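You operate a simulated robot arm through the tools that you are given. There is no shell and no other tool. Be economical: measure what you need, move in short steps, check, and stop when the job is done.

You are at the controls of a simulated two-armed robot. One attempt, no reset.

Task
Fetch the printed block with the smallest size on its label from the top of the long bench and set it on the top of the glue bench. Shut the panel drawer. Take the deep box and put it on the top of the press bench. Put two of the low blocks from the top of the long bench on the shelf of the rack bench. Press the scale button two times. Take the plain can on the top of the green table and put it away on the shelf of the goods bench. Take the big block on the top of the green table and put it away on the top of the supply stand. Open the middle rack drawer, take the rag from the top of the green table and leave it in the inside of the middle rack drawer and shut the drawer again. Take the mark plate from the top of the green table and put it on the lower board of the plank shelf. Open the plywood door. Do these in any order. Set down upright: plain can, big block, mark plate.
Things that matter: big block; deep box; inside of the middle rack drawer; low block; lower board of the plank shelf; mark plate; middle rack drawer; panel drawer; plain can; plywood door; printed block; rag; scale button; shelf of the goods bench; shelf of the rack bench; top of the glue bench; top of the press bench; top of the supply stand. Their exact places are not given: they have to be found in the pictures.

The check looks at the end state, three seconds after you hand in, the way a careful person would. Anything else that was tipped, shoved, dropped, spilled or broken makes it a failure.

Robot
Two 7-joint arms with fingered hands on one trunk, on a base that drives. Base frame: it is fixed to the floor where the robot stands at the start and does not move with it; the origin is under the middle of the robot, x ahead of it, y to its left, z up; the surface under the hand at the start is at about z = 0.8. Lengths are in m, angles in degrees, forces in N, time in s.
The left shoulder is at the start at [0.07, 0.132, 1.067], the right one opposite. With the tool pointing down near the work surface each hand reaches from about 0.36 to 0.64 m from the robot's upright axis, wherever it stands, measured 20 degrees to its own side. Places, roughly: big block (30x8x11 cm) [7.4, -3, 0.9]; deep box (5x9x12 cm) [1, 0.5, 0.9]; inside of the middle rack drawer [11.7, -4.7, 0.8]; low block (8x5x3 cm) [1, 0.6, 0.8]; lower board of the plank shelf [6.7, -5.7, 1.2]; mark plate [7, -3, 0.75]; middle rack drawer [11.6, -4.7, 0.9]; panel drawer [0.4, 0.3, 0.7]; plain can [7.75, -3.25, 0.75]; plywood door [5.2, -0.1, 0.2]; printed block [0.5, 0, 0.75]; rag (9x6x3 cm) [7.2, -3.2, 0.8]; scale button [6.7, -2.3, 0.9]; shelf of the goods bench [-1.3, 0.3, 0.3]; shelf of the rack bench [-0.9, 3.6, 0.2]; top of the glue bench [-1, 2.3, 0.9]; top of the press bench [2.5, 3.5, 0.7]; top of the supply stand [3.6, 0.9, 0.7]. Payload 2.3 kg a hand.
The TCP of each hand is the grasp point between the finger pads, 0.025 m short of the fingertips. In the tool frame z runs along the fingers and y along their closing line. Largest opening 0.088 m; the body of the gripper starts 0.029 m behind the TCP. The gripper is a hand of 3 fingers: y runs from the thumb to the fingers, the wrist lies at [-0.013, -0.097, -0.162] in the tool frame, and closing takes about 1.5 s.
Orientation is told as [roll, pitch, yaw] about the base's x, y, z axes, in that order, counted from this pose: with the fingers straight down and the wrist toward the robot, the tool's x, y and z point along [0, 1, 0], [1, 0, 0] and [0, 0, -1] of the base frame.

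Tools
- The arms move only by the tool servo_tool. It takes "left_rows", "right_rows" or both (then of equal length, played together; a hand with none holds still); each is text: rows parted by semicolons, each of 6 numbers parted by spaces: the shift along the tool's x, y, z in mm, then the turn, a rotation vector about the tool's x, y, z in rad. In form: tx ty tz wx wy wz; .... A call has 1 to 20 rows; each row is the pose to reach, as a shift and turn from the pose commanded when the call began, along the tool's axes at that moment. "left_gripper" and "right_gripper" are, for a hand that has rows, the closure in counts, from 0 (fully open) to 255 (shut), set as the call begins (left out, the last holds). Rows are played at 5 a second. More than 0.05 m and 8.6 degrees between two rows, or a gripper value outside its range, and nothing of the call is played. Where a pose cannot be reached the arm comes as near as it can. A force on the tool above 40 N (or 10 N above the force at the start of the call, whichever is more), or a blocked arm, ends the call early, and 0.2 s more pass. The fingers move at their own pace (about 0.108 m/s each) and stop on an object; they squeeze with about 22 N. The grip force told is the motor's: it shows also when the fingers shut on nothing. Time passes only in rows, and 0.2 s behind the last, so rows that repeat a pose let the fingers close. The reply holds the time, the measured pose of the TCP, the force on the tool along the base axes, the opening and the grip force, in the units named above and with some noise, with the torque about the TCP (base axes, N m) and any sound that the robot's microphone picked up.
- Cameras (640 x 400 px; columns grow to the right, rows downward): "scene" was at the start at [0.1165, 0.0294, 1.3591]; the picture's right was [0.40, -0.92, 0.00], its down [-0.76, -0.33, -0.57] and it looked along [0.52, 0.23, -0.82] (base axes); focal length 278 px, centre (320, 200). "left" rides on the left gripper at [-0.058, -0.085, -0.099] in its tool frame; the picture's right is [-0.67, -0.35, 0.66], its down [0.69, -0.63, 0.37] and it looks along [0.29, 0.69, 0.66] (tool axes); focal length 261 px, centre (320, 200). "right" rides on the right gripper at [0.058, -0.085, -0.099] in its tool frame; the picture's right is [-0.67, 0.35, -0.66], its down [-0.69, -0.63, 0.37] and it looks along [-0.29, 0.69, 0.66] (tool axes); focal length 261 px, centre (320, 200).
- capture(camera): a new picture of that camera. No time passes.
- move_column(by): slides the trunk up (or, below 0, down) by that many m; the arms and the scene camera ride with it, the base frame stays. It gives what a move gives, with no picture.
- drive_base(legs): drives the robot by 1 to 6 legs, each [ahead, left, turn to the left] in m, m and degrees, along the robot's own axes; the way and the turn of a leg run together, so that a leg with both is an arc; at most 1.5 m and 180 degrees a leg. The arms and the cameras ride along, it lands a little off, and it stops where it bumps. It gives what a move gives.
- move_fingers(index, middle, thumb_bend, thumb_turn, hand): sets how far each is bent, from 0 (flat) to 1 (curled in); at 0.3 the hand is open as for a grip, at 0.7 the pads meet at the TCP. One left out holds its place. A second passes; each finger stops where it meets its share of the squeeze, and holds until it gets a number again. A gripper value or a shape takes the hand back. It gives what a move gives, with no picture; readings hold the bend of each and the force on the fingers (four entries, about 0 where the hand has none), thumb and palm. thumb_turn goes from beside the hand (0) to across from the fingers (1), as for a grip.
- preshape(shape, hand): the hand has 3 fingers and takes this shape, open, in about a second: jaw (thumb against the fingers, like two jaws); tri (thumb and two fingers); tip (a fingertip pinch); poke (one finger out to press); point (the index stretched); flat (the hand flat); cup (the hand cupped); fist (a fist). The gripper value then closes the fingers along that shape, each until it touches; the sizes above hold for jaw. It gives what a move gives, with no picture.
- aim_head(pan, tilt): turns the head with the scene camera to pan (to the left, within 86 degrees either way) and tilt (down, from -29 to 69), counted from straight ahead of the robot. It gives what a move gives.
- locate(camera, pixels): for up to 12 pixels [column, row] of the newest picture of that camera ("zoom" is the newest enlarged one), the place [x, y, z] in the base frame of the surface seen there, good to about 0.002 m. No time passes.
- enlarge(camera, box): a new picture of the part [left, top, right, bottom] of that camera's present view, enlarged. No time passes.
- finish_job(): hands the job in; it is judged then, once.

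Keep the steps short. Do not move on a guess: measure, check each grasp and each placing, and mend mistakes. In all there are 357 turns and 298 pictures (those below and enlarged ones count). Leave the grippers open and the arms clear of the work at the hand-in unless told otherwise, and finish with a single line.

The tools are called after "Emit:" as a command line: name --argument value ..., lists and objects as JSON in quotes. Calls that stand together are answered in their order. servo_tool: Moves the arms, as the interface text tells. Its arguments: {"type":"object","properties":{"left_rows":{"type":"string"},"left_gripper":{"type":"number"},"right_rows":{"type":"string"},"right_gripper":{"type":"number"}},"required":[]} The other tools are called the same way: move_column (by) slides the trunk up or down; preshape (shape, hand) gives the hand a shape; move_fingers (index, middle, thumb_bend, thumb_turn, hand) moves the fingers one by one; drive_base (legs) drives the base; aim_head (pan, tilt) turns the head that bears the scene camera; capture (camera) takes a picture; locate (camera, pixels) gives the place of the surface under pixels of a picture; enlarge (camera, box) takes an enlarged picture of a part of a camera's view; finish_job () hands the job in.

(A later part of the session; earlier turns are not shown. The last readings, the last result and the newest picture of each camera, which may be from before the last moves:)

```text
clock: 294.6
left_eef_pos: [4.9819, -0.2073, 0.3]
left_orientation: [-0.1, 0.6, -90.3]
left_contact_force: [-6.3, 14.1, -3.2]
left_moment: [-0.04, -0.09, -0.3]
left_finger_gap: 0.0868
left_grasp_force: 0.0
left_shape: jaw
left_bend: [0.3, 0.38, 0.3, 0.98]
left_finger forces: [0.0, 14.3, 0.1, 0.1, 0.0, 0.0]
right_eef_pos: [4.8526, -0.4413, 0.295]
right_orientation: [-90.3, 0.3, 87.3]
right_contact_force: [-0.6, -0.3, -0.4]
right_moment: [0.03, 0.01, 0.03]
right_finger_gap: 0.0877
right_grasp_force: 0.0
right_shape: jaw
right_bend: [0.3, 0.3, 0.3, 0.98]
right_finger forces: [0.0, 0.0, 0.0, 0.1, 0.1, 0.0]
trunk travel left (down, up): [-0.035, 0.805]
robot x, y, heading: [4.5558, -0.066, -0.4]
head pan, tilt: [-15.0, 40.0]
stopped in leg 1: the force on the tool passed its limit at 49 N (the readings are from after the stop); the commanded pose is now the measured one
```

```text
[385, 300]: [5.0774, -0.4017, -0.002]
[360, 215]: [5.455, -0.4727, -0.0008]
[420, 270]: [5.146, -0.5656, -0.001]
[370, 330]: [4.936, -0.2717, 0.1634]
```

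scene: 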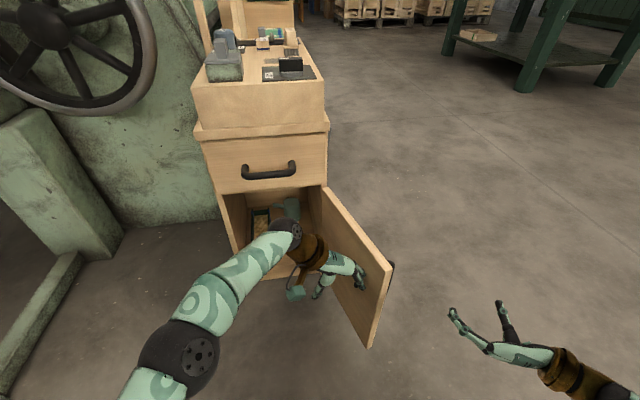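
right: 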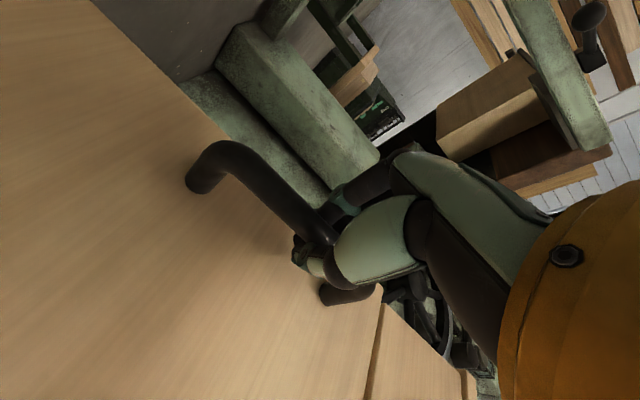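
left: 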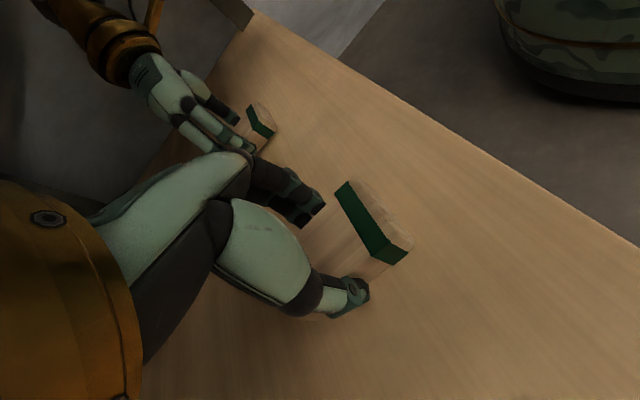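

The door is at its stop (over 90°). Withdraw the left hand, back off, raise the trunk and restore the right hand.

Emit:
servo_tool --left_rows "0 -40 0 0 0 0; 0 -80 0 0 0 0; -40 -80 0 0 0 0; -80 -80 0 0 0 0"

Emit:
drive_base --legs '[[-0.35, 0, 0]]'

Emit:
move_column --by 0.4

Emit:
move_column --by 0.35

Emit:
servo_tool --right_rows "0 0 10 0 0.14 0; 0 0 20 0 0.28 0; 0 0 30 0 0.42 0; 0 0 40 0 0.56 0; 0 0 50 0 0.7 0; 0 0 50 0 0.84 0; 0 0 50 0 0.98 0; 0 0 50 0 1.12 0; 0 0 50 0 1.26 0; 0 0 50 0 1.4 0; 0 0 50 0 1.5 0; 0 0 50 0 1.57 0; 0 0 50 0 1.57 0"

Emit:
aim_head --pan -20 --tilt 15

Emit:
capture --camera "scene"

```text
clock: 295.6
left_eef_pos: [4.9028, -0.1275, 0.2997]
left_orientation: [0.1, 0.5, -90.2]
left_contact_force: [-0.5, -0.1, -0.6]
left_moment: [0.01, -0.01, -0.02]
left_finger_gap: 0.0877
left_grasp_force: 0.0
left_shape: jaw
left_bend: [0.3, 0.3, 0.3, 0.98]
left_finger forces: [0.0, 0.0, 0.1, 0.0, 0.0, 0.1]
right_eef_pos: [4.8521, -0.4429, 0.2941]
right_orientation: [-90.3, 0.1, 87.1]
right_contact_force: [-0.1, -0.4, 0.5]
right_moment: [-0.03, 0.01, -0.02]
right_finger_gap: 0.0875
right_grasp_force: 0.0
right_shape: jaw
right_bend: [0.3, 0.3, 0.3, 0.98]
right_finger forces: [0.0, 0.0, 0.1, 0.0, 0.0, 0.1]
trunk travel left (down, up): [-0.035, 0.805]
robot x, y, heading: [4.5576, -0.0604, -0.6]
head pan, tilt: [-15.0, 40.0]
```

```text
clock: 297.9
left_eef_pos: [4.5566, -0.1241, 0.3001]
left_orientation: [0.1, 0.5, -90.2]
left_contact_force: [-0.1, 0.0, 0.6]
left_moment: [0.01, -0.02, -0.03]
left_finger_gap: 0.088
left_grasp_force: 0.1
left_shape: jaw
left_bend: [0.3, 0.3, 0.3, 0.98]
left_finger forces: [0.0, 0.1, 0.0, 0.1, 0.0, 0.1]
right_eef_pos: [4.5071, -0.4398, 0.2929]
right_orientation: [-90.2, 0.1, 87.2]
right_contact_force: [-0.5, 1.0, -0.1]
right_moment: [-0.03, 0.0, 0.04]
right_finger_gap: 0.0879
right_grasp_force: 0.1
right_shape: jaw
right_bend: [0.3, 0.3, 0.3, 0.98]
right_finger forces: [0.1, 0.0, 0.0, 0.1, 0.0, 0.0]
trunk travel left (down, up): [-0.035, 0.805]
robot x, y, heading: [4.2056, -0.0602, -0.2]
head pan, tilt: [-15.0, 40.0]
```

```text
clock: 301.7
left_eef_pos: [4.5553, -0.1254, 0.7012]
left_orientation: [0.1, 0.4, -90.3]
left_contact_force: [-0.7, -0.5, -0.1]
left_moment: [-0.02, -0.01, -0.01]
left_finger_gap: 0.0879
left_grasp_force: 0.0
left_shape: jaw
left_bend: [0.3, 0.3, 0.3, 0.98]
left_finger forces: [0.1, 0.0, 0.1, 0.0, 0.1, 0.1]
right_eef_pos: [4.5051, -0.4396, 0.6952]
right_orientation: [-90.5, 0.1, 87.2]
right_contact_force: [-0.5, 0.3, -1.1]
right_moment: [0.0, 0.01, -0.01]
right_finger_gap: 0.0877
right_grasp_force: 0.0
right_shape: jaw
right_bend: [0.3, 0.3, 0.3, 0.98]
right_finger forces: [0.0, 0.0, 0.0, 0.0, 0.1, 0.0]
trunk travel left (down, up): [-0.435, 0.405]
robot x, y, heading: [4.2082, -0.0558, -0.7]
head pan, tilt: [-15.0, 40.0]
```

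```text
clock: 305.1
left_eef_pos: [4.5555, -0.1257, 1.0516]
left_orientation: [0.1, 0.4, -90.2]
left_contact_force: [-0.6, -0.3, 0.3]
left_moment: [-0.02, 0.01, -0.02]
left_finger_gap: 0.0875
left_grasp_force: 0.0
left_shape: jaw
left_bend: [0.3, 0.3, 0.3, 0.98]
left_finger forces: [0.0, 0.1, 0.1, 0.0, 0.0, 0.1]
right_eef_pos: [4.5071, -0.4406, 1.0447]
right_orientation: [-90.3, 0.1, 87.3]
right_contact_force: [-0.1, 1.3, -1.2]
right_moment: [0.04, 0.01, 0.0]
right_finger_gap: 0.0877
right_grasp_force: 0.0
right_shape: jaw
right_bend: [0.3, 0.3, 0.3, 0.98]
right_finger forces: [0.0, 0.1, 0.1, 0.0, 0.0, 0.0]
trunk travel left (down, up): [-0.785, 0.055]
robot x, y, heading: [4.2106, -0.0607, -0.4]
head pan, tilt: [-15.0, 40.0]
```

```text
clock: 307.9
left_eef_pos: [4.5548, -0.1244, 1.0511]
left_orientation: [0.1, 0.6, -90.3]
left_contact_force: [-0.2, -0.2, 0.0]
left_moment: [0.0, -0.01, 0.01]
left_finger_gap: 0.0877
left_grasp_force: 0.2
left_shape: jaw
left_bend: [0.3, 0.3, 0.3, 0.98]
left_finger forces: [0.0, 0.1, 0.1, 0.0, 0.1, 0.0]
right_eef_pos: [4.5575, -0.4426, 1.0441]
right_orientation: [-0.2, 0.2, 87.1]
right_contact_force: [-0.2, 0.3, 0.3]
right_moment: [-0.03, 0.01, 0.01]
right_finger_gap: 0.0876
right_grasp_force: 0.1
right_shape: jaw
right_bend: [0.3, 0.3, 0.3, 0.98]
right_finger forces: [0.0, 0.0, 0.0, 0.1, 0.0, 0.0]
trunk travel left (down, up): [-0.785, 0.055]
robot x, y, heading: [4.2063, -0.0589, -0.5]
head pan, tilt: [-15.0, 40.0]
```

```text
clock: 308.8
left_eef_pos: [4.5562, -0.1253, 1.0514]
left_orientation: [0.1, 0.4, -90.4]
left_contact_force: [-0.1, -0.3, 0.2]
left_moment: [0.0, -0.01, 0.01]
left_finger_gap: 0.0879
left_grasp_force: 0.1
left_shape: jaw
left_bend: [0.3, 0.3, 0.3, 0.98]
left_finger forces: [0.0, 0.0, 0.0, 0.0, 0.0, 0.0]
right_eef_pos: [4.5564, -0.4422, 1.0434]
right_orientation: [-0.3, 0.1, 87.2]
right_contact_force: [-0.2, -0.6, -1.1]
right_moment: [0.01, 0.03, 0.03]
right_finger_gap: 0.0877
right_grasp_force: 0.1
right_shape: jaw
right_bend: [0.3, 0.3, 0.3, 0.98]
right_finger forces: [0.0, 0.1, 0.0, 0.0, 0.1, 0.0]
trunk travel left (down, up): [-0.785, 0.055]
robot x, y, heading: [4.2113, -0.0592, -0.2]
head pan, tilt: [-20.0, 15.0]
```

```text
207 pictures are left
```

scene: 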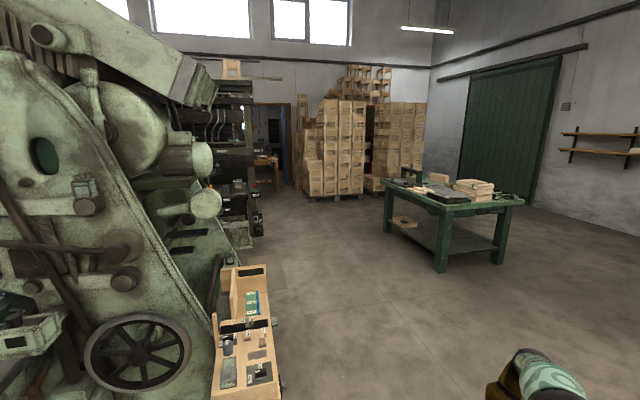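

Now measure the green table and surroundings.

Emit:
locate --camera "scene" --pixels '[[441, 212], [523, 202], [387, 184], [440, 268], [500, 262], [388, 230], [600, 136], [600, 152], [560, 135], [270, 165]]'

Emit:
enlarge --camera "scene" --box '[370, 100, 640, 280]'

```text
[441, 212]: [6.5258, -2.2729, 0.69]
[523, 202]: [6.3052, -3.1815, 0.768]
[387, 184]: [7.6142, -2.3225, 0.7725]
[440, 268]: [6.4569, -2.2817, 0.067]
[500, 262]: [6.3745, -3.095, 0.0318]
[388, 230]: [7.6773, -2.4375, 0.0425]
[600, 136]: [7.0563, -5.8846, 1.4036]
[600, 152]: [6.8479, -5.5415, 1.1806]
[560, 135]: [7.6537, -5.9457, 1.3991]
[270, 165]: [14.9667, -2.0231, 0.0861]
```

```text
2.22 times, centred on (505, 190) of scene
```

zoom: 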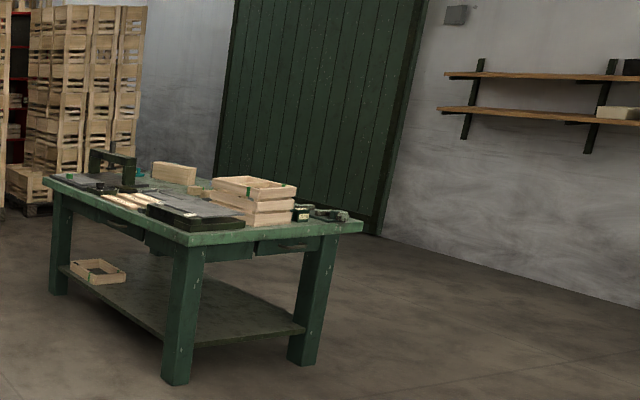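

The table spans about x 6.3–7.7, y -2.3 to -3.3. I'll drive to its west side and look.

Emit:
drive_base --legs '[[0, 0, -62], [1.5, 0, 0], [1.2, 0, 0], [0, 0, 50]]'

Emit:
aim_head --pan 5 --tilt 30

Emit:
capture --camera "scene"

```text
clock: 327.0
left_eef_pos: [5.7247, -2.622, 1.0505]
left_orientation: [0.1, 0.5, -103.5]
left_contact_force: [-0.3, 0.5, -0.2]
left_moment: [0.04, -0.02, 0.0]
left_finger_gap: 0.088
left_grasp_force: 0.0
left_shape: jaw
left_bend: [0.3, 0.3, 0.3, 0.98]
left_finger forces: [0.0, 0.0, 0.0, 0.1, 0.0, 0.0]
right_eef_pos: [5.6516, -2.933, 1.0441]
right_orientation: [-0.3, 0.1, 74.1]
right_contact_force: [-0.3, -0.4, 0.0]
right_moment: [0.0, 0.01, 0.02]
right_finger_gap: 0.0876
right_grasp_force: 0.0
right_shape: jaw
right_bend: [0.3, 0.3, 0.3, 0.98]
right_finger forces: [0.1, 0.0, 0.0, 0.0, 0.0, 0.0]
trunk travel left (down, up): [-0.785, 0.055]
robot x, y, heading: [5.4029, -2.482, -13.6]
head pan, tilt: [-20.0, 15.0]
```

```text
clock: 327.9
left_eef_pos: [5.7233, -2.6214, 1.0513]
left_orientation: [0.1, 0.5, -103.4]
left_contact_force: [0.9, -0.4, -0.6]
left_moment: [0.04, -0.01, 0.02]
left_finger_gap: 0.088
left_grasp_force: 0.0
left_shape: jaw
left_bend: [0.3, 0.3, 0.3, 0.98]
left_finger forces: [0.1, 0.1, 0.1, 0.1, 0.0, 0.0]
right_eef_pos: [5.6517, -2.9316, 1.0444]
right_orientation: [-0.2, 0.1, 74.1]
right_contact_force: [0.5, -0.1, 0.5]
right_moment: [-0.01, 0.02, 0.0]
right_finger_gap: 0.0877
right_grasp_force: 0.0
right_shape: jaw
right_bend: [0.3, 0.3, 0.3, 0.98]
right_finger forces: [0.0, 0.0, 0.1, 0.1, 0.1, 0.0]
trunk travel left (down, up): [-0.785, 0.055]
robot x, y, heading: [5.398, -2.4819, -13.3]
head pan, tilt: [5.0, 30.0]
```

```text
205 pictures are left
```

scene: 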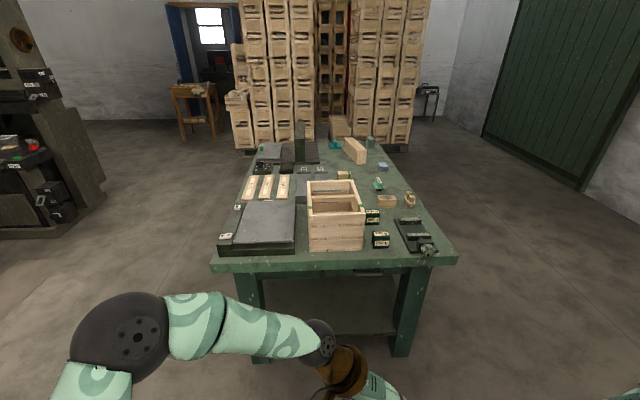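

Emit:
enlarge --camera "scene" --box '[200, 110, 470, 280]'

Emit:
locate --camera "zoom" --pixels '[[60, 300], [90, 225], [370, 95], [405, 85], [420, 175], [440, 130], [495, 210], [440, 215], [335, 155], [310, 60], [30, 365], [600, 355]]'

```text
2.35 times, centred on (335, 195) of scene
```

zoom: 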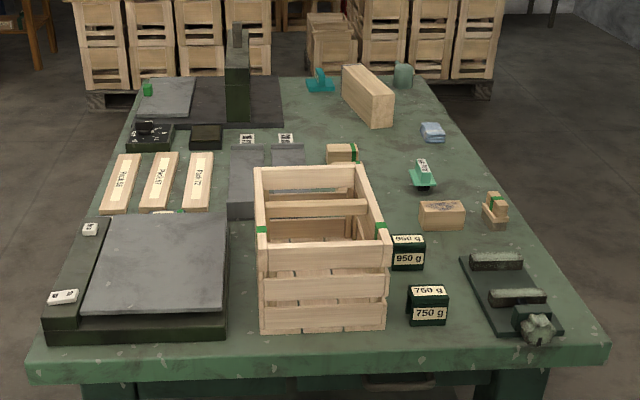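

```text
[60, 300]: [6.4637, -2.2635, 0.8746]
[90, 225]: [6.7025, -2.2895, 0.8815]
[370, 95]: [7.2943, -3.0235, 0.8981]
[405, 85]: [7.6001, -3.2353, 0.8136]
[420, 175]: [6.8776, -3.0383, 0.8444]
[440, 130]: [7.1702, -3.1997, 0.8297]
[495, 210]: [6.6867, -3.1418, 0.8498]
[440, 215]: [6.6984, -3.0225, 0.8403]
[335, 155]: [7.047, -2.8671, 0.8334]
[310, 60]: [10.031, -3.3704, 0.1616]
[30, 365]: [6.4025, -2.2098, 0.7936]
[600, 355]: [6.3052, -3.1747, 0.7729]
```

Identified: big wooden block, can, blue rag, scale at left with button-like pieces. Zoom on the mark plate candidates and the scale.

Emit:
enlarge --camera "scene" --box '[210, 195, 300, 255]'

Emit:
enlarge --camera "scene" --box '[325, 130, 435, 210]'

```text
6.67 times, centred on (255, 225) of scene
```

zoom: 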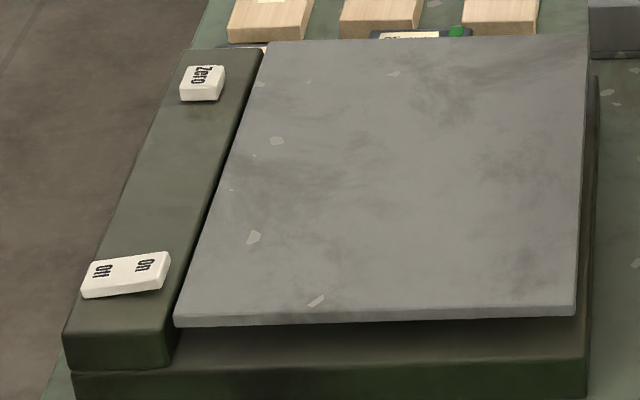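

```text
5.00 times, centred on (380, 170) of scene
```

zoom: 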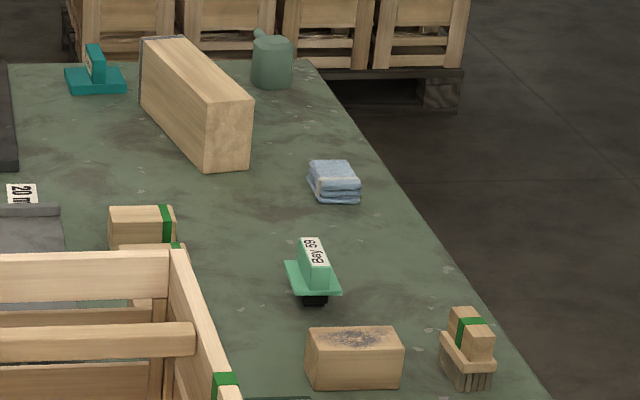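

The scale button is "Zero" at (6.70, -2.29). The mark plate candidate is the green "Bay 59" piece; another teal piece sits further back. I'll go to the south side for a closer look.

Emit:
drive_base --legs '[[0, 0, -76.5], [1.55, 0, 0], [0, 0, 90], [1.5, 0, 0], [0, 0, 90]]'

Emit:
aim_head --pan 0 --tilt 35

Emit:
capture --camera "scene"

```text
refused: 1.55 is not a number from -1.5 to 1.5
```

```text
clock: 328.5
left_eef_pos: [5.7242, -2.6228, 1.0505]
left_orientation: [0.1, 0.6, -103.5]
left_contact_force: [0.2, -0.5, 0.2]
left_moment: [0.04, 0.01, -0.03]
left_finger_gap: 0.0877
left_grasp_force: 0.0
left_shape: jaw
left_bend: [0.3, 0.3, 0.3, 0.98]
left_finger forces: [0.0, 0.0, 0.0, 0.0, 0.0, 0.1]
right_eef_pos: [5.6525, -2.9315, 1.0439]
right_orientation: [-0.3, 0.1, 74.1]
right_contact_force: [0.5, -0.3, 0.9]
right_moment: [0.0, 0.02, 0.0]
right_finger_gap: 0.0876
right_grasp_force: 0.1
right_shape: jaw
right_bend: [0.3, 0.3, 0.3, 0.98]
right_finger forces: [0.0, 0.0, 0.0, 0.0, 0.0, 0.1]
trunk travel left (down, up): [-0.785, 0.055]
robot x, y, heading: [5.3977, -2.4802, -13.5]
head pan, tilt: [0.0, 35.0]
```

```text
201 pictures are left
```

scene: 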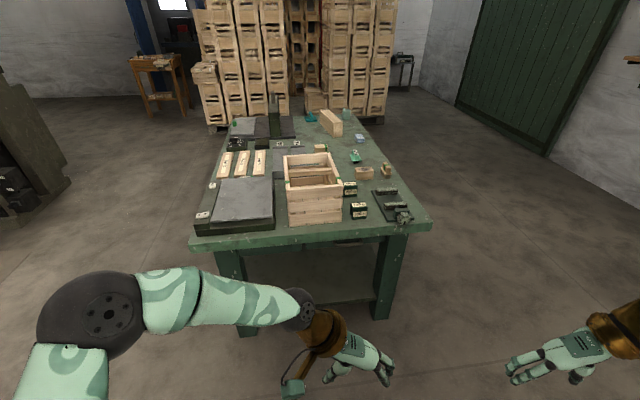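

Refused leg length. I'll take the scale button first: go to the north side.

Emit:
drive_base --legs '[[0, 0, 13.5], [0, 0.85, 0], [1.2, 0, 0], [0, 0, -90]]'

Emit:
aim_head --pan 0 --tilt 45

Emit:
capture --camera "scene"

```text
clock: 343.3
left_eef_pos: [6.5495, -2.0013, 1.0505]
left_orientation: [0.1, 0.5, -179.6]
left_contact_force: [0.2, 0.2, 0.3]
left_moment: [0.02, -0.01, 0.02]
left_finger_gap: 0.0881
left_grasp_force: 0.0
left_shape: jaw
left_bend: [0.3, 0.3, 0.3, 0.98]
left_finger forces: [0.0, 0.0, 0.1, 0.0, 0.0, 0.0]
right_eef_pos: [6.233, -2.0054, 1.0435]
right_orientation: [-0.4, 0.0, -1.9]
right_contact_force: [-0.8, -0.4, 0.1]
right_moment: [0.01, -0.04, -0.01]
right_finger_gap: 0.0879
right_grasp_force: 0.0
right_shape: jaw
right_bend: [0.3, 0.3, 0.3, 0.98]
right_finger forces: [0.0, 0.0, 0.0, 0.0, 0.0, 0.0]
trunk travel left (down, up): [-0.785, 0.055]
robot x, y, heading: [6.6094, -1.6498, -89.4]
head pan, tilt: [0.0, 35.0]
```

```text
clock: 344.1
left_eef_pos: [6.5496, -2.0007, 1.051]
left_orientation: [0.0, 0.4, -179.6]
left_contact_force: [-0.7, 0.0, -0.1]
left_moment: [0.0, -0.02, 0.03]
left_finger_gap: 0.0881
left_grasp_force: 0.0
left_shape: jaw
left_bend: [0.3, 0.3, 0.3, 0.98]
left_finger forces: [0.0, 0.0, 0.0, 0.0, 0.0, 0.1]
right_eef_pos: [6.2326, -2.0047, 1.0437]
right_orientation: [-0.2, 0.2, -2.0]
right_contact_force: [-0.3, -0.4, 0.6]
right_moment: [0.0, 0.03, -0.03]
right_finger_gap: 0.0877
right_grasp_force: 0.1
right_shape: jaw
right_bend: [0.3, 0.3, 0.3, 0.98]
right_finger forces: [0.0, 0.0, 0.0, 0.0, 0.0, 0.1]
trunk travel left (down, up): [-0.785, 0.055]
robot x, y, heading: [6.6064, -1.6509, -89.5]
head pan, tilt: [0.0, 45.0]
```

```text
200 pictures are left
```

scene: 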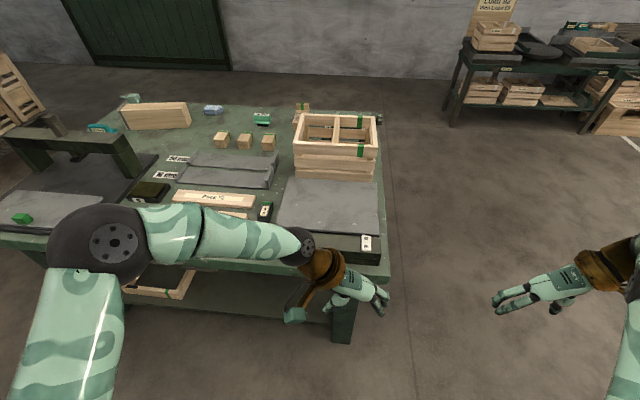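

Button lies behind the left forearm. Move the base 0.12 ahead, take a 'poke' shape with the left hand and look with its camera.

Emit:
drive_base --legs '[[0.12, 0, 0]]'

Emit:
preshape --hand "left" --shape "poke"

Emit:
capture --camera "left"

Emit:
capture --camera "scene"

```text
clock: 345.3
left_eef_pos: [6.5521, -2.1143, 1.0522]
left_orientation: [0.4, 0.5, -179.5]
left_contact_force: [-0.7, -0.1, 0.0]
left_moment: [-0.01, 0.01, -0.01]
left_finger_gap: 0.0877
left_grasp_force: 0.0
left_shape: jaw
left_bend: [0.3, 0.3, 0.3, 0.98]
left_finger forces: [0.0, 0.0, 0.0, 0.1, 0.1, 0.0]
right_eef_pos: [6.2327, -2.1203, 1.045]
right_orientation: [-0.5, 0.1, -1.9]
right_contact_force: [0.1, -0.2, 0.3]
right_moment: [-0.02, 0.0, 0.0]
right_finger_gap: 0.0878
right_grasp_force: 0.0
right_shape: jaw
right_bend: [0.3, 0.3, 0.3, 0.98]
right_finger forces: [0.0, 0.0, 0.0, 0.1, 0.1, 0.0]
trunk travel left (down, up): [-0.785, 0.055]
robot x, y, heading: [6.6085, -1.7683, -89.5]
head pan, tilt: [0.0, 45.0]
```

```text
clock: 346.2
left_eef_pos: [6.5505, -2.1182, 1.0517]
left_orientation: [0.2, 0.5, -179.6]
left_contact_force: [-0.7, 0.8, -0.2]
left_moment: [-0.02, 0.0, 0.05]
left_finger_gap: 0.0
left_grasp_force: 0.0
left_shape: poke
left_bend: [0.7, 0.7, 1.0, 1.0]
left_finger forces: [0.0, 0.1, 0.0, 0.0, 0.0, 0.1]
right_eef_pos: [6.2334, -2.1242, 1.0449]
right_orientation: [-0.3, 0.1, -1.8]
right_contact_force: [0.7, 0.0, 0.1]
right_moment: [-0.02, -0.02, 0.03]
right_finger_gap: 0.0876
right_grasp_force: 0.1
right_shape: jaw
right_bend: [0.3, 0.3, 0.3, 0.98]
right_finger forces: [0.1, 0.0, 0.0, 0.1, 0.1, 0.0]
trunk travel left (down, up): [-0.785, 0.055]
robot x, y, heading: [6.6119, -1.7667, -89.7]
head pan, tilt: [0.0, 45.0]
```

```text
199 pictures are left
```

left: 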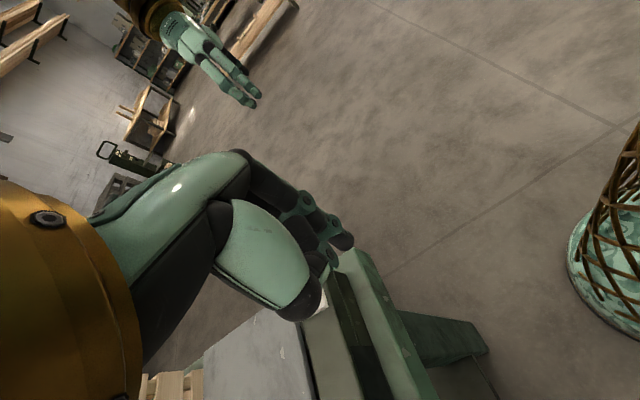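

```text
198 pictures are left
```

scene: 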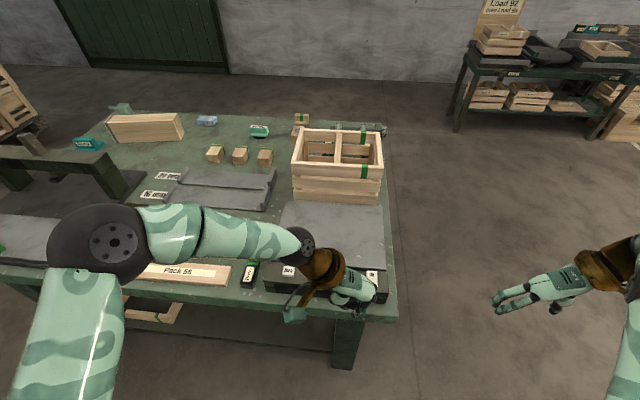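

The Zero button shows at (288, 271). Measure.

Emit:
enlarge --camera "scene" --box '[240, 240, 400, 320]'

Emit:
locate --camera "scene" --pixels '[[288, 271], [284, 269], [292, 273], [280, 272], [288, 278], [372, 274], [300, 215], [288, 284]]'

```text
4.00 times, centred on (320, 280) of scene
```

zoom: 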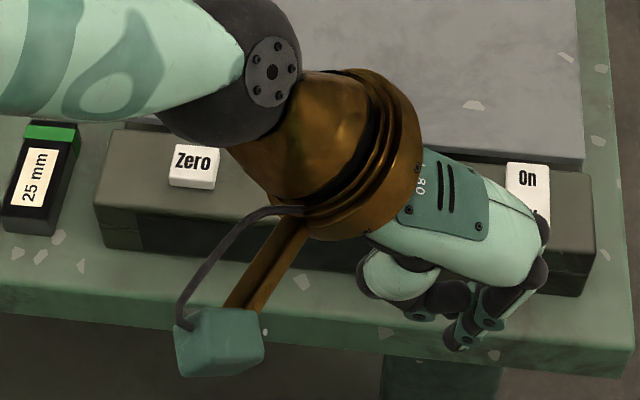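

```text
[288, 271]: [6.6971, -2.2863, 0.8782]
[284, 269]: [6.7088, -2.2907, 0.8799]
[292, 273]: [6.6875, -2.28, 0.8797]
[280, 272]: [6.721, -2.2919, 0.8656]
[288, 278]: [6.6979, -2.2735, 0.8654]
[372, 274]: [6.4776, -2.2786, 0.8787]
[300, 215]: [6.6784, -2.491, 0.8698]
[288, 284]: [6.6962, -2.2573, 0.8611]
```

Button centre (6.698, -2.288), top 0.880. Move the fingertips above it, stopping 2 cm above.

Emit:
servo_tool --left_rows "30 -25 10 0 0 0; 60 -50 20 0 0 0; 90 -75 30 0 0 0; 120 -100 40 0 0 0; 150 -125 50 0 0 0; 171 -146 65 0 0 0; 171 -146 100 0 0 0; 171 -146 125 0 0 0; 171 -146 125 0 0 0"

Emit:
capture --camera "left"

Emit:
enlarge --camera "scene" --box '[200, 200, 400, 320]'

```text
clock: 348.2
left_eef_pos: [6.6999, -2.2499, 0.9401]
left_orientation: [0.1, 0.6, -179.5]
left_contact_force: [1.0, 0.0, 0.3]
left_moment: [0.0, 0.01, 0.01]
left_finger_gap: 0.0
left_grasp_force: 0.1
left_shape: poke
left_bend: [0.7, 0.7, 1.0, 1.0]
left_finger forces: [0.1, 0.1, 0.0, 0.1, 0.0, 0.0]
left hand out of reach, approached as far as the arm can: row 5, 6, 7, 8, 9
right_eef_pos: [6.2339, -2.1222, 1.0456]
right_orientation: [-0.4, 0.0, -2.0]
right_contact_force: [0.4, -0.7, 0.1]
right_moment: [0.02, -0.01, -0.01]
right_finger_gap: 0.0877
right_grasp_force: 0.1
right_shape: jaw
right_bend: [0.3, 0.3, 0.3, 0.98]
right_finger forces: [0.1, 0.0, 0.1, 0.1, 0.0, 0.0]
trunk travel left (down, up): [-0.785, 0.055]
robot x, y, heading: [6.6106, -1.7693, -89.6]
head pan, tilt: [0.0, 45.0]
```

```text
196 pictures are left
```

left: 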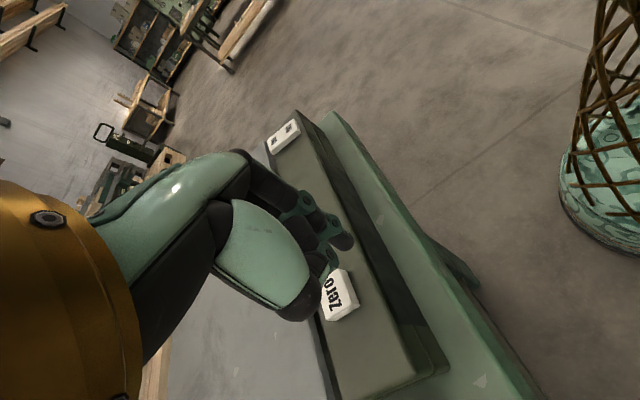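

```text
3.20 times, centred on (300, 260) of scene
```

zoom: 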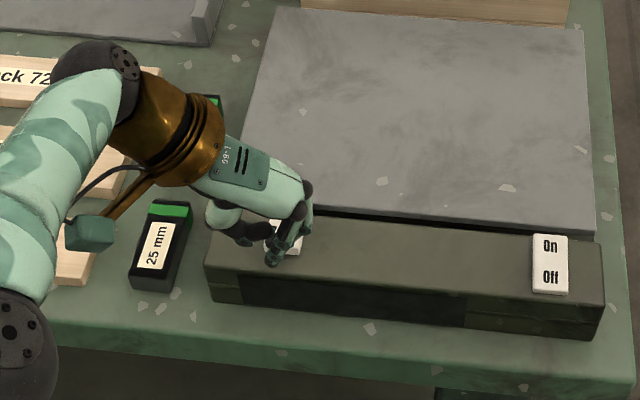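

Short of reach by 4 cm. Drive 0.05 ahead and re-check.

Emit:
drive_base --legs '[[0.05, 0, 0]]'

Emit:
servo_tool --left_rows "0 0 0 0 0 0; 0 0 0 0 0 0"

Emit:
enlarge --camera "scene" --box '[200, 220, 400, 340]'

Emit:
capture --camera "left"

```text
clock: 349.1
left_eef_pos: [6.6984, -2.2928, 0.9438]
left_orientation: [0.4, 0.5, -179.4]
left_contact_force: [-0.2, -0.7, -0.5]
left_moment: [-0.03, -0.05, 0.0]
left_finger_gap: 0.0001
left_grasp_force: 0.0
left_shape: poke
left_bend: [0.7, 0.7, 1.0, 1.0]
left_finger forces: [0.0, 0.0, 0.0, 0.1, 0.1, 0.1]
right_eef_pos: [6.2329, -2.1645, 1.047]
right_orientation: [-0.8, 0.1, -2.0]
right_contact_force: [-0.2, 0.8, 0.4]
right_moment: [0.02, 0.0, -0.03]
right_finger_gap: 0.0876
right_grasp_force: 0.1
right_shape: jaw
right_bend: [0.3, 0.3, 0.3, 0.98]
right_finger forces: [0.1, 0.0, 0.0, 0.1, 0.0, 0.0]
trunk travel left (down, up): [-0.785, 0.055]
robot x, y, heading: [6.6095, -1.8174, -89.2]
head pan, tilt: [0.0, 45.0]
```

```text
clock: 349.7
left_eef_pos: [6.6976, -2.2993, 0.9411]
left_orientation: [0.2, 0.4, -179.6]
left_contact_force: [0.6, 0.2, -1.1]
left_moment: [0.02, 0.02, 0.01]
left_finger_gap: 0.0
left_grasp_force: 0.1
left_shape: poke
left_bend: [0.7, 0.7, 1.0, 1.0]
left_finger forces: [0.0, 0.0, 0.1, 0.1, 0.1, 0.1]
right_eef_pos: [6.2322, -2.1699, 1.046]
right_orientation: [-0.3, 0.1, -2.0]
right_contact_force: [-0.2, 0.7, -0.2]
right_moment: [0.0, 0.04, -0.01]
right_finger_gap: 0.0876
right_grasp_force: 0.1
right_shape: jaw
right_bend: [0.3, 0.3, 0.3, 0.98]
right_finger forces: [0.0, 0.0, 0.1, 0.0, 0.0, 0.1]
trunk travel left (down, up): [-0.785, 0.055]
robot x, y, heading: [6.6093, -1.8167, -89.4]
head pan, tilt: [0.0, 45.0]
```

```text
3.20 times, centred on (300, 280) of scene
```

zoom: 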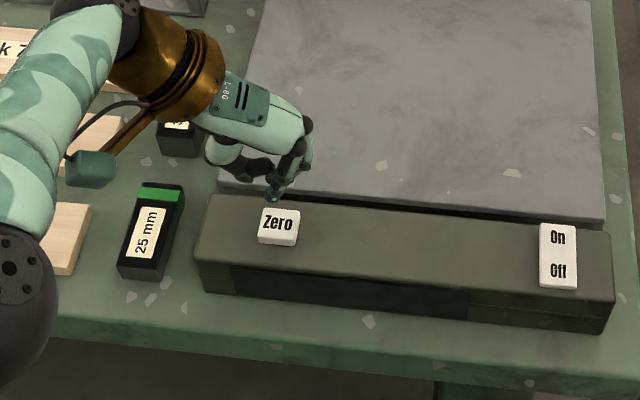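

```text
193 pictures are left
```

left: 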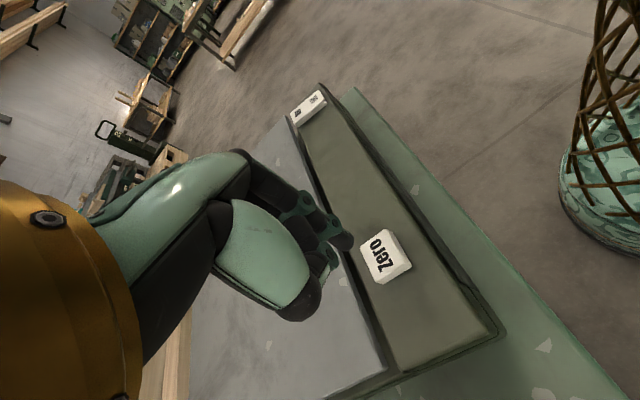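

The tips are about 11 mm too far. Correct and descend most of the way.

Emit:
servo_tool --left_rows "-11 0 10 0 0 0; -11 0 22 0 0 0; -11 0 30 0 0 0; -11 0 30 0 0 0"

Emit:
enlarge --camera "scene" --box '[220, 230, 340, 310]'

```text
clock: 350.7
left_eef_pos: [6.7005, -2.2883, 0.9095]
left_orientation: [0.0, 0.5, -179.4]
left_contact_force: [-1.1, 0.0, 0.3]
left_moment: [0.02, 0.0, -0.01]
left_finger_gap: 0.0001
left_grasp_force: 0.0
left_shape: poke
left_bend: [0.7, 0.7, 1.0, 1.0]
left_finger forces: [0.1, 0.0, 0.0, 0.0, 0.0, 0.0]
left hand out of reach, approached as far as the arm can: row 1
right_eef_pos: [6.2337, -2.1723, 1.0438]
right_orientation: [-0.3, 0.1, -2.0]
right_contact_force: [-0.4, 0.1, -1.0]
right_moment: [-0.02, 0.02, -0.02]
right_finger_gap: 0.0874
right_grasp_force: 0.0
right_shape: jaw
right_bend: [0.3, 0.3, 0.3, 0.98]
right_finger forces: [0.1, 0.0, 0.1, 0.0, 0.0, 0.1]
trunk travel left (down, up): [-0.785, 0.055]
robot x, y, heading: [6.61, -1.8168, -89.6]
head pan, tilt: [0.0, 45.0]
```

```text
5.00 times, centred on (280, 270) of scene
```

zoom: 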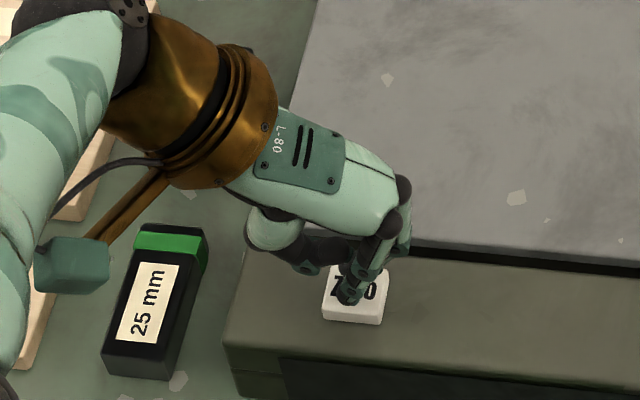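

Directly over the button. Press down in small steps.

Emit:
servo_tool --left_rows "0 0 3 0 0 0; 0 0 6 0 0 0; 0 0 9 0 0 0; 0 0 11 0 0 0; 0 0 11 0 0 0"

```text
clock: 351.9
left_eef_pos: [6.6994, -2.2852, 0.9011]
left_orientation: [0.1, 0.5, -179.6]
left_contact_force: [-0.1, -1.6, 2.7]
left_moment: [-0.07, -0.01, 0.02]
left_finger_gap: 0.0
left_grasp_force: 0.0
left_shape: poke
left_bend: [0.7, 0.7, 1.0, 1.0]
left_finger forces: [0.1, 2.4, 0.0, 0.1, 0.1, 0.0]
right_eef_pos: [6.2342, -2.1725, 1.0449]
right_orientation: [-0.3, 0.1, -2.0]
right_contact_force: [0.4, -0.1, -0.5]
right_moment: [-0.02, 0.02, 0.01]
right_finger_gap: 0.0876
right_grasp_force: 0.2
right_shape: jaw
right_bend: [0.3, 0.3, 0.3, 0.98]
right_finger forces: [0.0, 0.0, 0.0, 0.0, 0.0, 0.1]
trunk travel left (down, up): [-0.785, 0.055]
robot x, y, heading: [6.6088, -1.8207, -89.6]
head pan, tilt: [0.0, 45.0]
heard: click
```

A click: first press. Release by lifting 14 mm, then press again.

Emit:
servo_tool --left_rows "0 0 -5 0 0 0; 0 0 -14 0 0 0; 0 0 -14 0 0 0; 0 0 -14 0 0 0"

Emit:
servo_tool --left_rows "0 0 5 0 0 0; 0 0 8 0 0 0; 0 0 11 0 0 0; 0 0 14 0 0 0; 0 0 14 0 0 0"

Emit:
servo_tool --left_rows "0 0 -5 0 0 0; 0 0 -30 0 0 0; 0 0 -70 0 0 0; 0 0 -110 0 0 0; 0 0 -110 0 0 0"

Emit:
enlarge --camera "scene" --box '[200, 220, 400, 340]'

```text
clock: 352.9
left_eef_pos: [6.6989, -2.2886, 0.9129]
left_orientation: [0.2, 0.4, -179.5]
left_contact_force: [0.2, -0.1, -0.6]
left_moment: [0.03, 0.0, 0.03]
left_finger_gap: 0.0
left_grasp_force: 0.1
left_shape: poke
left_bend: [0.7, 0.7, 1.0, 1.0]
left_finger forces: [0.0, 0.0, 0.1, 0.1, 0.1, 0.0]
right_eef_pos: [6.235, -2.1722, 1.0453]
right_orientation: [-0.3, 0.1, -2.0]
right_contact_force: [0.0, -0.2, 0.0]
right_moment: [-0.03, -0.01, -0.03]
right_finger_gap: 0.0877
right_grasp_force: 0.0
right_shape: jaw
right_bend: [0.3, 0.3, 0.3, 0.98]
right_finger forces: [0.0, 0.0, 0.1, 0.0, 0.0, 0.0]
trunk travel left (down, up): [-0.785, 0.055]
robot x, y, heading: [6.6105, -1.8168, -89.6]
head pan, tilt: [0.0, 45.0]
```

```text
clock: 354.1
left_eef_pos: [6.6996, -2.2863, 0.8996]
left_orientation: [0.0, 0.5, -179.4]
left_contact_force: [-0.4, -1.8, 4.6]
left_moment: [-0.06, -0.03, 0.0]
left_finger_gap: 0.0
left_grasp_force: 0.1
left_shape: poke
left_bend: [0.7, 0.7, 1.0, 1.0]
left_finger forces: [0.1, 4.1, 0.0, 0.0, 0.0, 0.0]
right_eef_pos: [6.2345, -2.1719, 1.0452]
right_orientation: [-0.3, 0.1, -2.0]
right_contact_force: [0.2, -0.5, -0.5]
right_moment: [0.0, 0.04, -0.02]
right_finger_gap: 0.0876
right_grasp_force: 0.0
right_shape: jaw
right_bend: [0.3, 0.3, 0.3, 0.98]
right_finger forces: [0.1, 0.1, 0.0, 0.0, 0.0, 0.0]
trunk travel left (down, up): [-0.785, 0.055]
robot x, y, heading: [6.6076, -1.8201, -89.6]
head pan, tilt: [0.0, 45.0]
heard: click
```

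```text
clock: 355.3
left_eef_pos: [6.6998, -2.288, 1.0073]
left_orientation: [0.1, 0.5, -179.4]
left_contact_force: [-0.2, -0.1, 0.3]
left_moment: [0.0, 0.03, 0.01]
left_finger_gap: 0.0001
left_grasp_force: 0.1
left_shape: poke
left_bend: [0.7, 0.7, 1.0, 1.0]
left_finger forces: [0.0, 0.0, 0.1, 0.1, 0.0, 0.0]
right_eef_pos: [6.2336, -2.1719, 1.0436]
right_orientation: [-0.3, 0.1, -2.0]
right_contact_force: [0.1, -0.9, 0.1]
right_moment: [-0.02, 0.03, 0.01]
right_finger_gap: 0.088
right_grasp_force: 0.0
right_shape: jaw
right_bend: [0.3, 0.3, 0.3, 0.98]
right_finger forces: [0.0, 0.0, 0.0, 0.1, 0.1, 0.1]
trunk travel left (down, up): [-0.785, 0.055]
robot x, y, heading: [6.613, -1.8175, -89.7]
head pan, tilt: [0.0, 45.0]
```

```text
3.20 times, centred on (300, 280) of scene
```

zoom: 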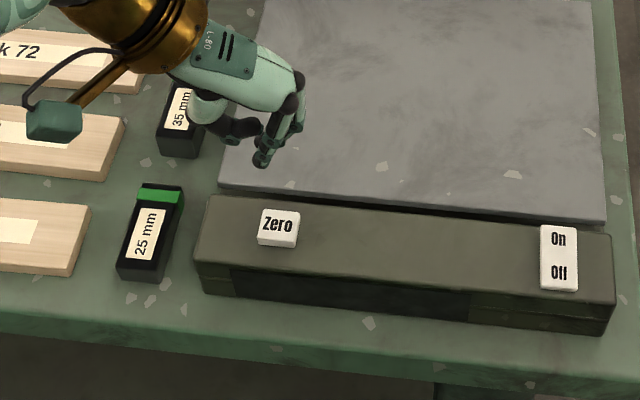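

Two clicks registered. Reset the left hand and drive round to the south side.

Emit:
preshape --hand "left" --shape "jaw"

Emit:
drive_base --legs '[[-0.3, 0, 0], [0, -1.2, 0], [1.5, 0, 0], [0.95, 0, 0], [0, 1.5, 0], [0, 0, 180]]'

Emit:
aim_head --pan 0 --tilt 35

Emit:
capture --camera "scene"

```text
clock: 356.2
left_eef_pos: [6.7007, -2.2888, 1.0093]
left_orientation: [0.1, 0.5, -179.6]
left_contact_force: [0.2, -0.1, -0.3]
left_moment: [-0.01, 0.01, 0.0]
left_finger_gap: 0.0879
left_grasp_force: 0.0
left_shape: jaw
left_bend: [0.3, 0.3, 0.3, 0.98]
left_finger forces: [0.1, 0.0, 0.0, 0.0, 0.0, 0.0]
right_eef_pos: [6.2345, -2.1737, 1.045]
right_orientation: [-0.3, 0.0, -2.0]
right_contact_force: [0.6, 1.4, -0.6]
right_moment: [-0.02, 0.0, -0.02]
right_finger_gap: 0.0877
right_grasp_force: 0.0
right_shape: jaw
right_bend: [0.3, 0.3, 0.3, 0.98]
right_finger forces: [0.0, 0.1, 0.0, 0.0, 0.0, 0.0]
trunk travel left (down, up): [-0.785, 0.055]
robot x, y, heading: [6.611, -1.8188, -89.6]
head pan, tilt: [0.0, 45.0]
```

```text
clock: 389.9
left_eef_pos: [6.776, -3.4469, 1.0085]
left_orientation: [0.1, 0.5, 3.2]
left_contact_force: [0.6, 0.0, -0.4]
left_moment: [0.02, 0.02, -0.01]
left_finger_gap: 0.0877
left_grasp_force: 0.1
left_shape: jaw
left_bend: [0.3, 0.3, 0.3, 0.98]
left_finger forces: [0.0, 0.0, 0.1, 0.0, 0.1, 0.0]
right_eef_pos: [7.2466, -3.541, 1.043]
right_orientation: [-0.3, 0.1, -179.3]
right_contact_force: [-1.1, -0.3, -0.6]
right_moment: [0.01, 0.02, 0.01]
right_finger_gap: 0.0875
right_grasp_force: 0.0
right_shape: jaw
right_bend: [0.3, 0.3, 0.3, 0.98]
right_finger forces: [0.0, 0.1, 0.0, 0.0, 0.1, 0.0]
trunk travel left (down, up): [-0.785, 0.055]
robot x, y, heading: [6.888, -3.9143, 93.1]
head pan, tilt: [0.0, 45.0]
```

```text
clock: 390.6
left_eef_pos: [6.775, -3.4459, 1.0085]
left_orientation: [0.2, 0.5, 3.1]
left_contact_force: [-0.3, -0.5, -0.4]
left_moment: [0.0, 0.0, 0.04]
left_finger_gap: 0.0879
left_grasp_force: 0.0
left_shape: jaw
left_bend: [0.3, 0.3, 0.3, 0.98]
left_finger forces: [0.0, 0.0, 0.1, 0.0, 0.0, 0.0]
right_eef_pos: [7.2471, -3.541, 1.0441]
right_orientation: [-0.3, 0.1, -179.2]
right_contact_force: [0.2, 0.6, 0.1]
right_moment: [0.02, 0.0, 0.01]
right_finger_gap: 0.0877
right_grasp_force: 0.1
right_shape: jaw
right_bend: [0.3, 0.3, 0.3, 0.98]
right_finger forces: [0.0, 0.0, 0.0, 0.1, 0.1, 0.0]
trunk travel left (down, up): [-0.785, 0.055]
robot x, y, heading: [6.8895, -3.9113, 93.2]
head pan, tilt: [0.0, 35.0]
```

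```text
190 pictures are left
```

scene: 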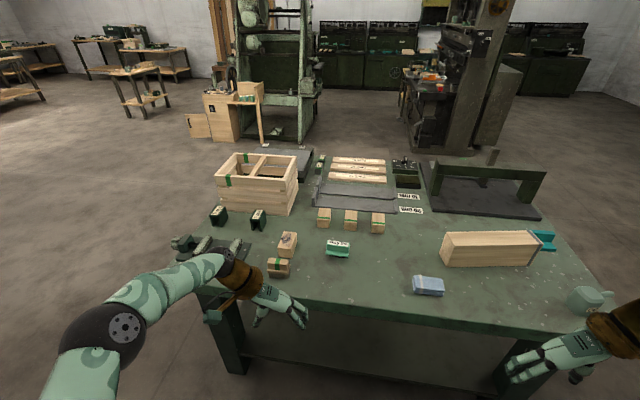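

The plywood door stands open at (197, 126). Zoom on the table's near items.

Emit:
enlarge --camera "scene" --box '[260, 220, 460, 320]'

Emit:
locate --camera "zoom" --pixels '[[213, 100], [285, 85], [250, 90], [250, 110], [250, 122], [490, 190], [590, 200], [530, 215], [545, 230], [585, 235], [540, 190]]'

Emit:
enlarge --camera "scene" --box '[500, 215, 640, 325]'

```text
3.20 times, centred on (360, 270) of scene
```

zoom: 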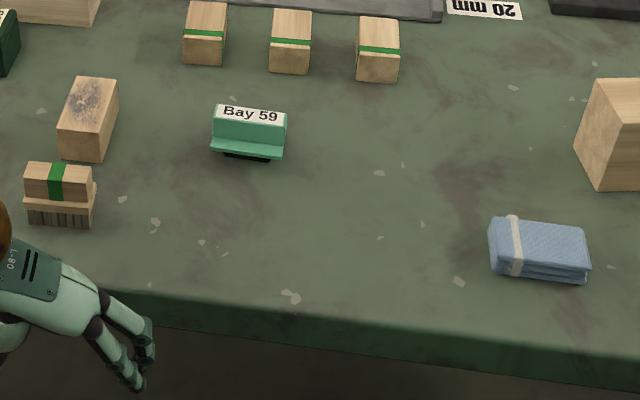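

```text
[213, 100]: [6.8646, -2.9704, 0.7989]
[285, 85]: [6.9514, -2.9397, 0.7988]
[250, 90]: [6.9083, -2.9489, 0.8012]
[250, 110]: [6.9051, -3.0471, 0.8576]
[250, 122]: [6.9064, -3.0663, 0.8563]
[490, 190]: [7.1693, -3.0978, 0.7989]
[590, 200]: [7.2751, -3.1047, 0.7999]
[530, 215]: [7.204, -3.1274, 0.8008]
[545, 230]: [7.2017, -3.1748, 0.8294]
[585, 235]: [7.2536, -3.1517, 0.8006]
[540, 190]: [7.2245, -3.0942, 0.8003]
```

```text
3.64 times, centred on (570, 270) of scene
```

zoom: 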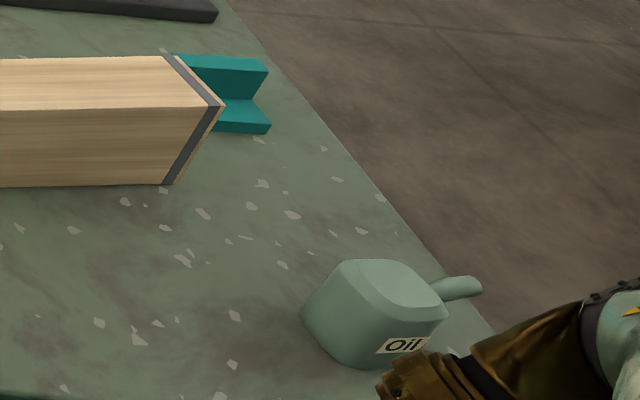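

The can bears "Oil", the only can, at the given place. Before grasping the "Bay 59" mark plate I need to know the shelf's clearance, so I turn to look at it.

Emit:
drive_base --legs '[[-0.1, 0, 0], [0, 0, 176]]'

Emit:
aim_head --pan 0 --tilt 5

Emit:
capture --camera "scene"

```text
clock: 398.9
left_eef_pos: [6.9695, -4.485, 1.0087]
left_orientation: [0.1, 0.4, 179.2]
left_contact_force: [0.4, -1.1, 0.0]
left_moment: [0.01, -0.01, 0.01]
left_finger_gap: 0.0879
left_grasp_force: 0.1
left_shape: jaw
left_bend: [0.3, 0.3, 0.3, 0.98]
left_finger forces: [0.1, 0.1, 0.1, 0.0, 0.0, 0.0]
right_eef_pos: [6.5068, -4.3565, 1.0447]
right_orientation: [-0.3, 0.1, -3.3]
right_contact_force: [-0.7, -0.6, -1.1]
right_moment: [-0.02, 0.0, -0.01]
right_finger_gap: 0.088
right_grasp_force: 0.0
right_shape: jaw
right_bend: [0.3, 0.3, 0.3, 0.98]
right_finger forces: [0.0, 0.1, 0.0, 0.0, 0.0, 0.0]
trunk travel left (down, up): [-0.785, 0.055]
robot x, y, heading: [6.8887, -4.0124, -91.0]
head pan, tilt: [0.0, 35.0]
```

```text
clock: 399.9
left_eef_pos: [6.9704, -4.4849, 1.007]
left_orientation: [0.1, 0.5, 179.1]
left_contact_force: [-0.7, -0.3, -0.1]
left_moment: [0.01, -0.01, -0.02]
left_finger_gap: 0.0879
left_grasp_force: 0.1
left_shape: jaw
left_bend: [0.3, 0.3, 0.3, 0.98]
left_finger forces: [0.0, 0.0, 0.0, 0.0, 0.0, 0.0]
right_eef_pos: [6.507, -4.3557, 1.0447]
right_orientation: [-0.2, 0.2, -3.3]
right_contact_force: [0.0, -0.6, 0.1]
right_moment: [0.0, 0.01, 0.0]
right_finger_gap: 0.0875
right_grasp_force: 0.1
right_shape: jaw
right_bend: [0.3, 0.3, 0.3, 0.98]
right_finger forces: [0.1, 0.0, 0.0, 0.1, 0.0, 0.0]
trunk travel left (down, up): [-0.785, 0.055]
robot x, y, heading: [6.8911, -4.0121, -90.9]
head pan, tilt: [0.0, 5.0]
```

```text
187 pictures are left
```

scene: 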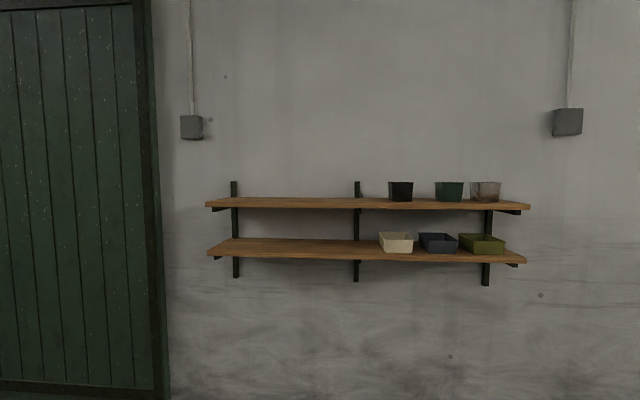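

Emit:
locate --camera "scene" --pixels '[[210, 204], [530, 206], [212, 250], [524, 258], [280, 248], [290, 206], [320, 248], [300, 241], [380, 248], [355, 230], [240, 245], [300, 199]]'

Emit:
enlarge --camera "scene" --box '[190, 170, 430, 300]'

```text
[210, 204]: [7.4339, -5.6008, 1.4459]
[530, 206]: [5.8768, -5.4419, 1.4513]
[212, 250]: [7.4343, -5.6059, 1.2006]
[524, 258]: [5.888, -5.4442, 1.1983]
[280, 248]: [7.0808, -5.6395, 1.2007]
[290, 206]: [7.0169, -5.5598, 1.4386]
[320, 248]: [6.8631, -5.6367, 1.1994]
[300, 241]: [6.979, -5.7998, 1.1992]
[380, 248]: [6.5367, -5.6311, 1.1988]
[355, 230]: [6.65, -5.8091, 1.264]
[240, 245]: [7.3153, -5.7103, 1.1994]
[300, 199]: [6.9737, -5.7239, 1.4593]
```

```text
2.67 times, centred on (310, 235) of scene
```

zoom: 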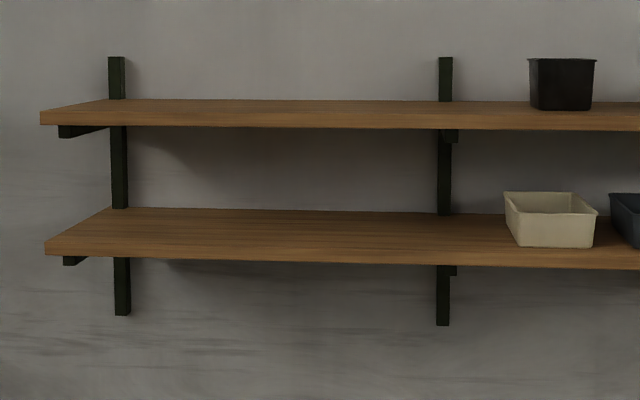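

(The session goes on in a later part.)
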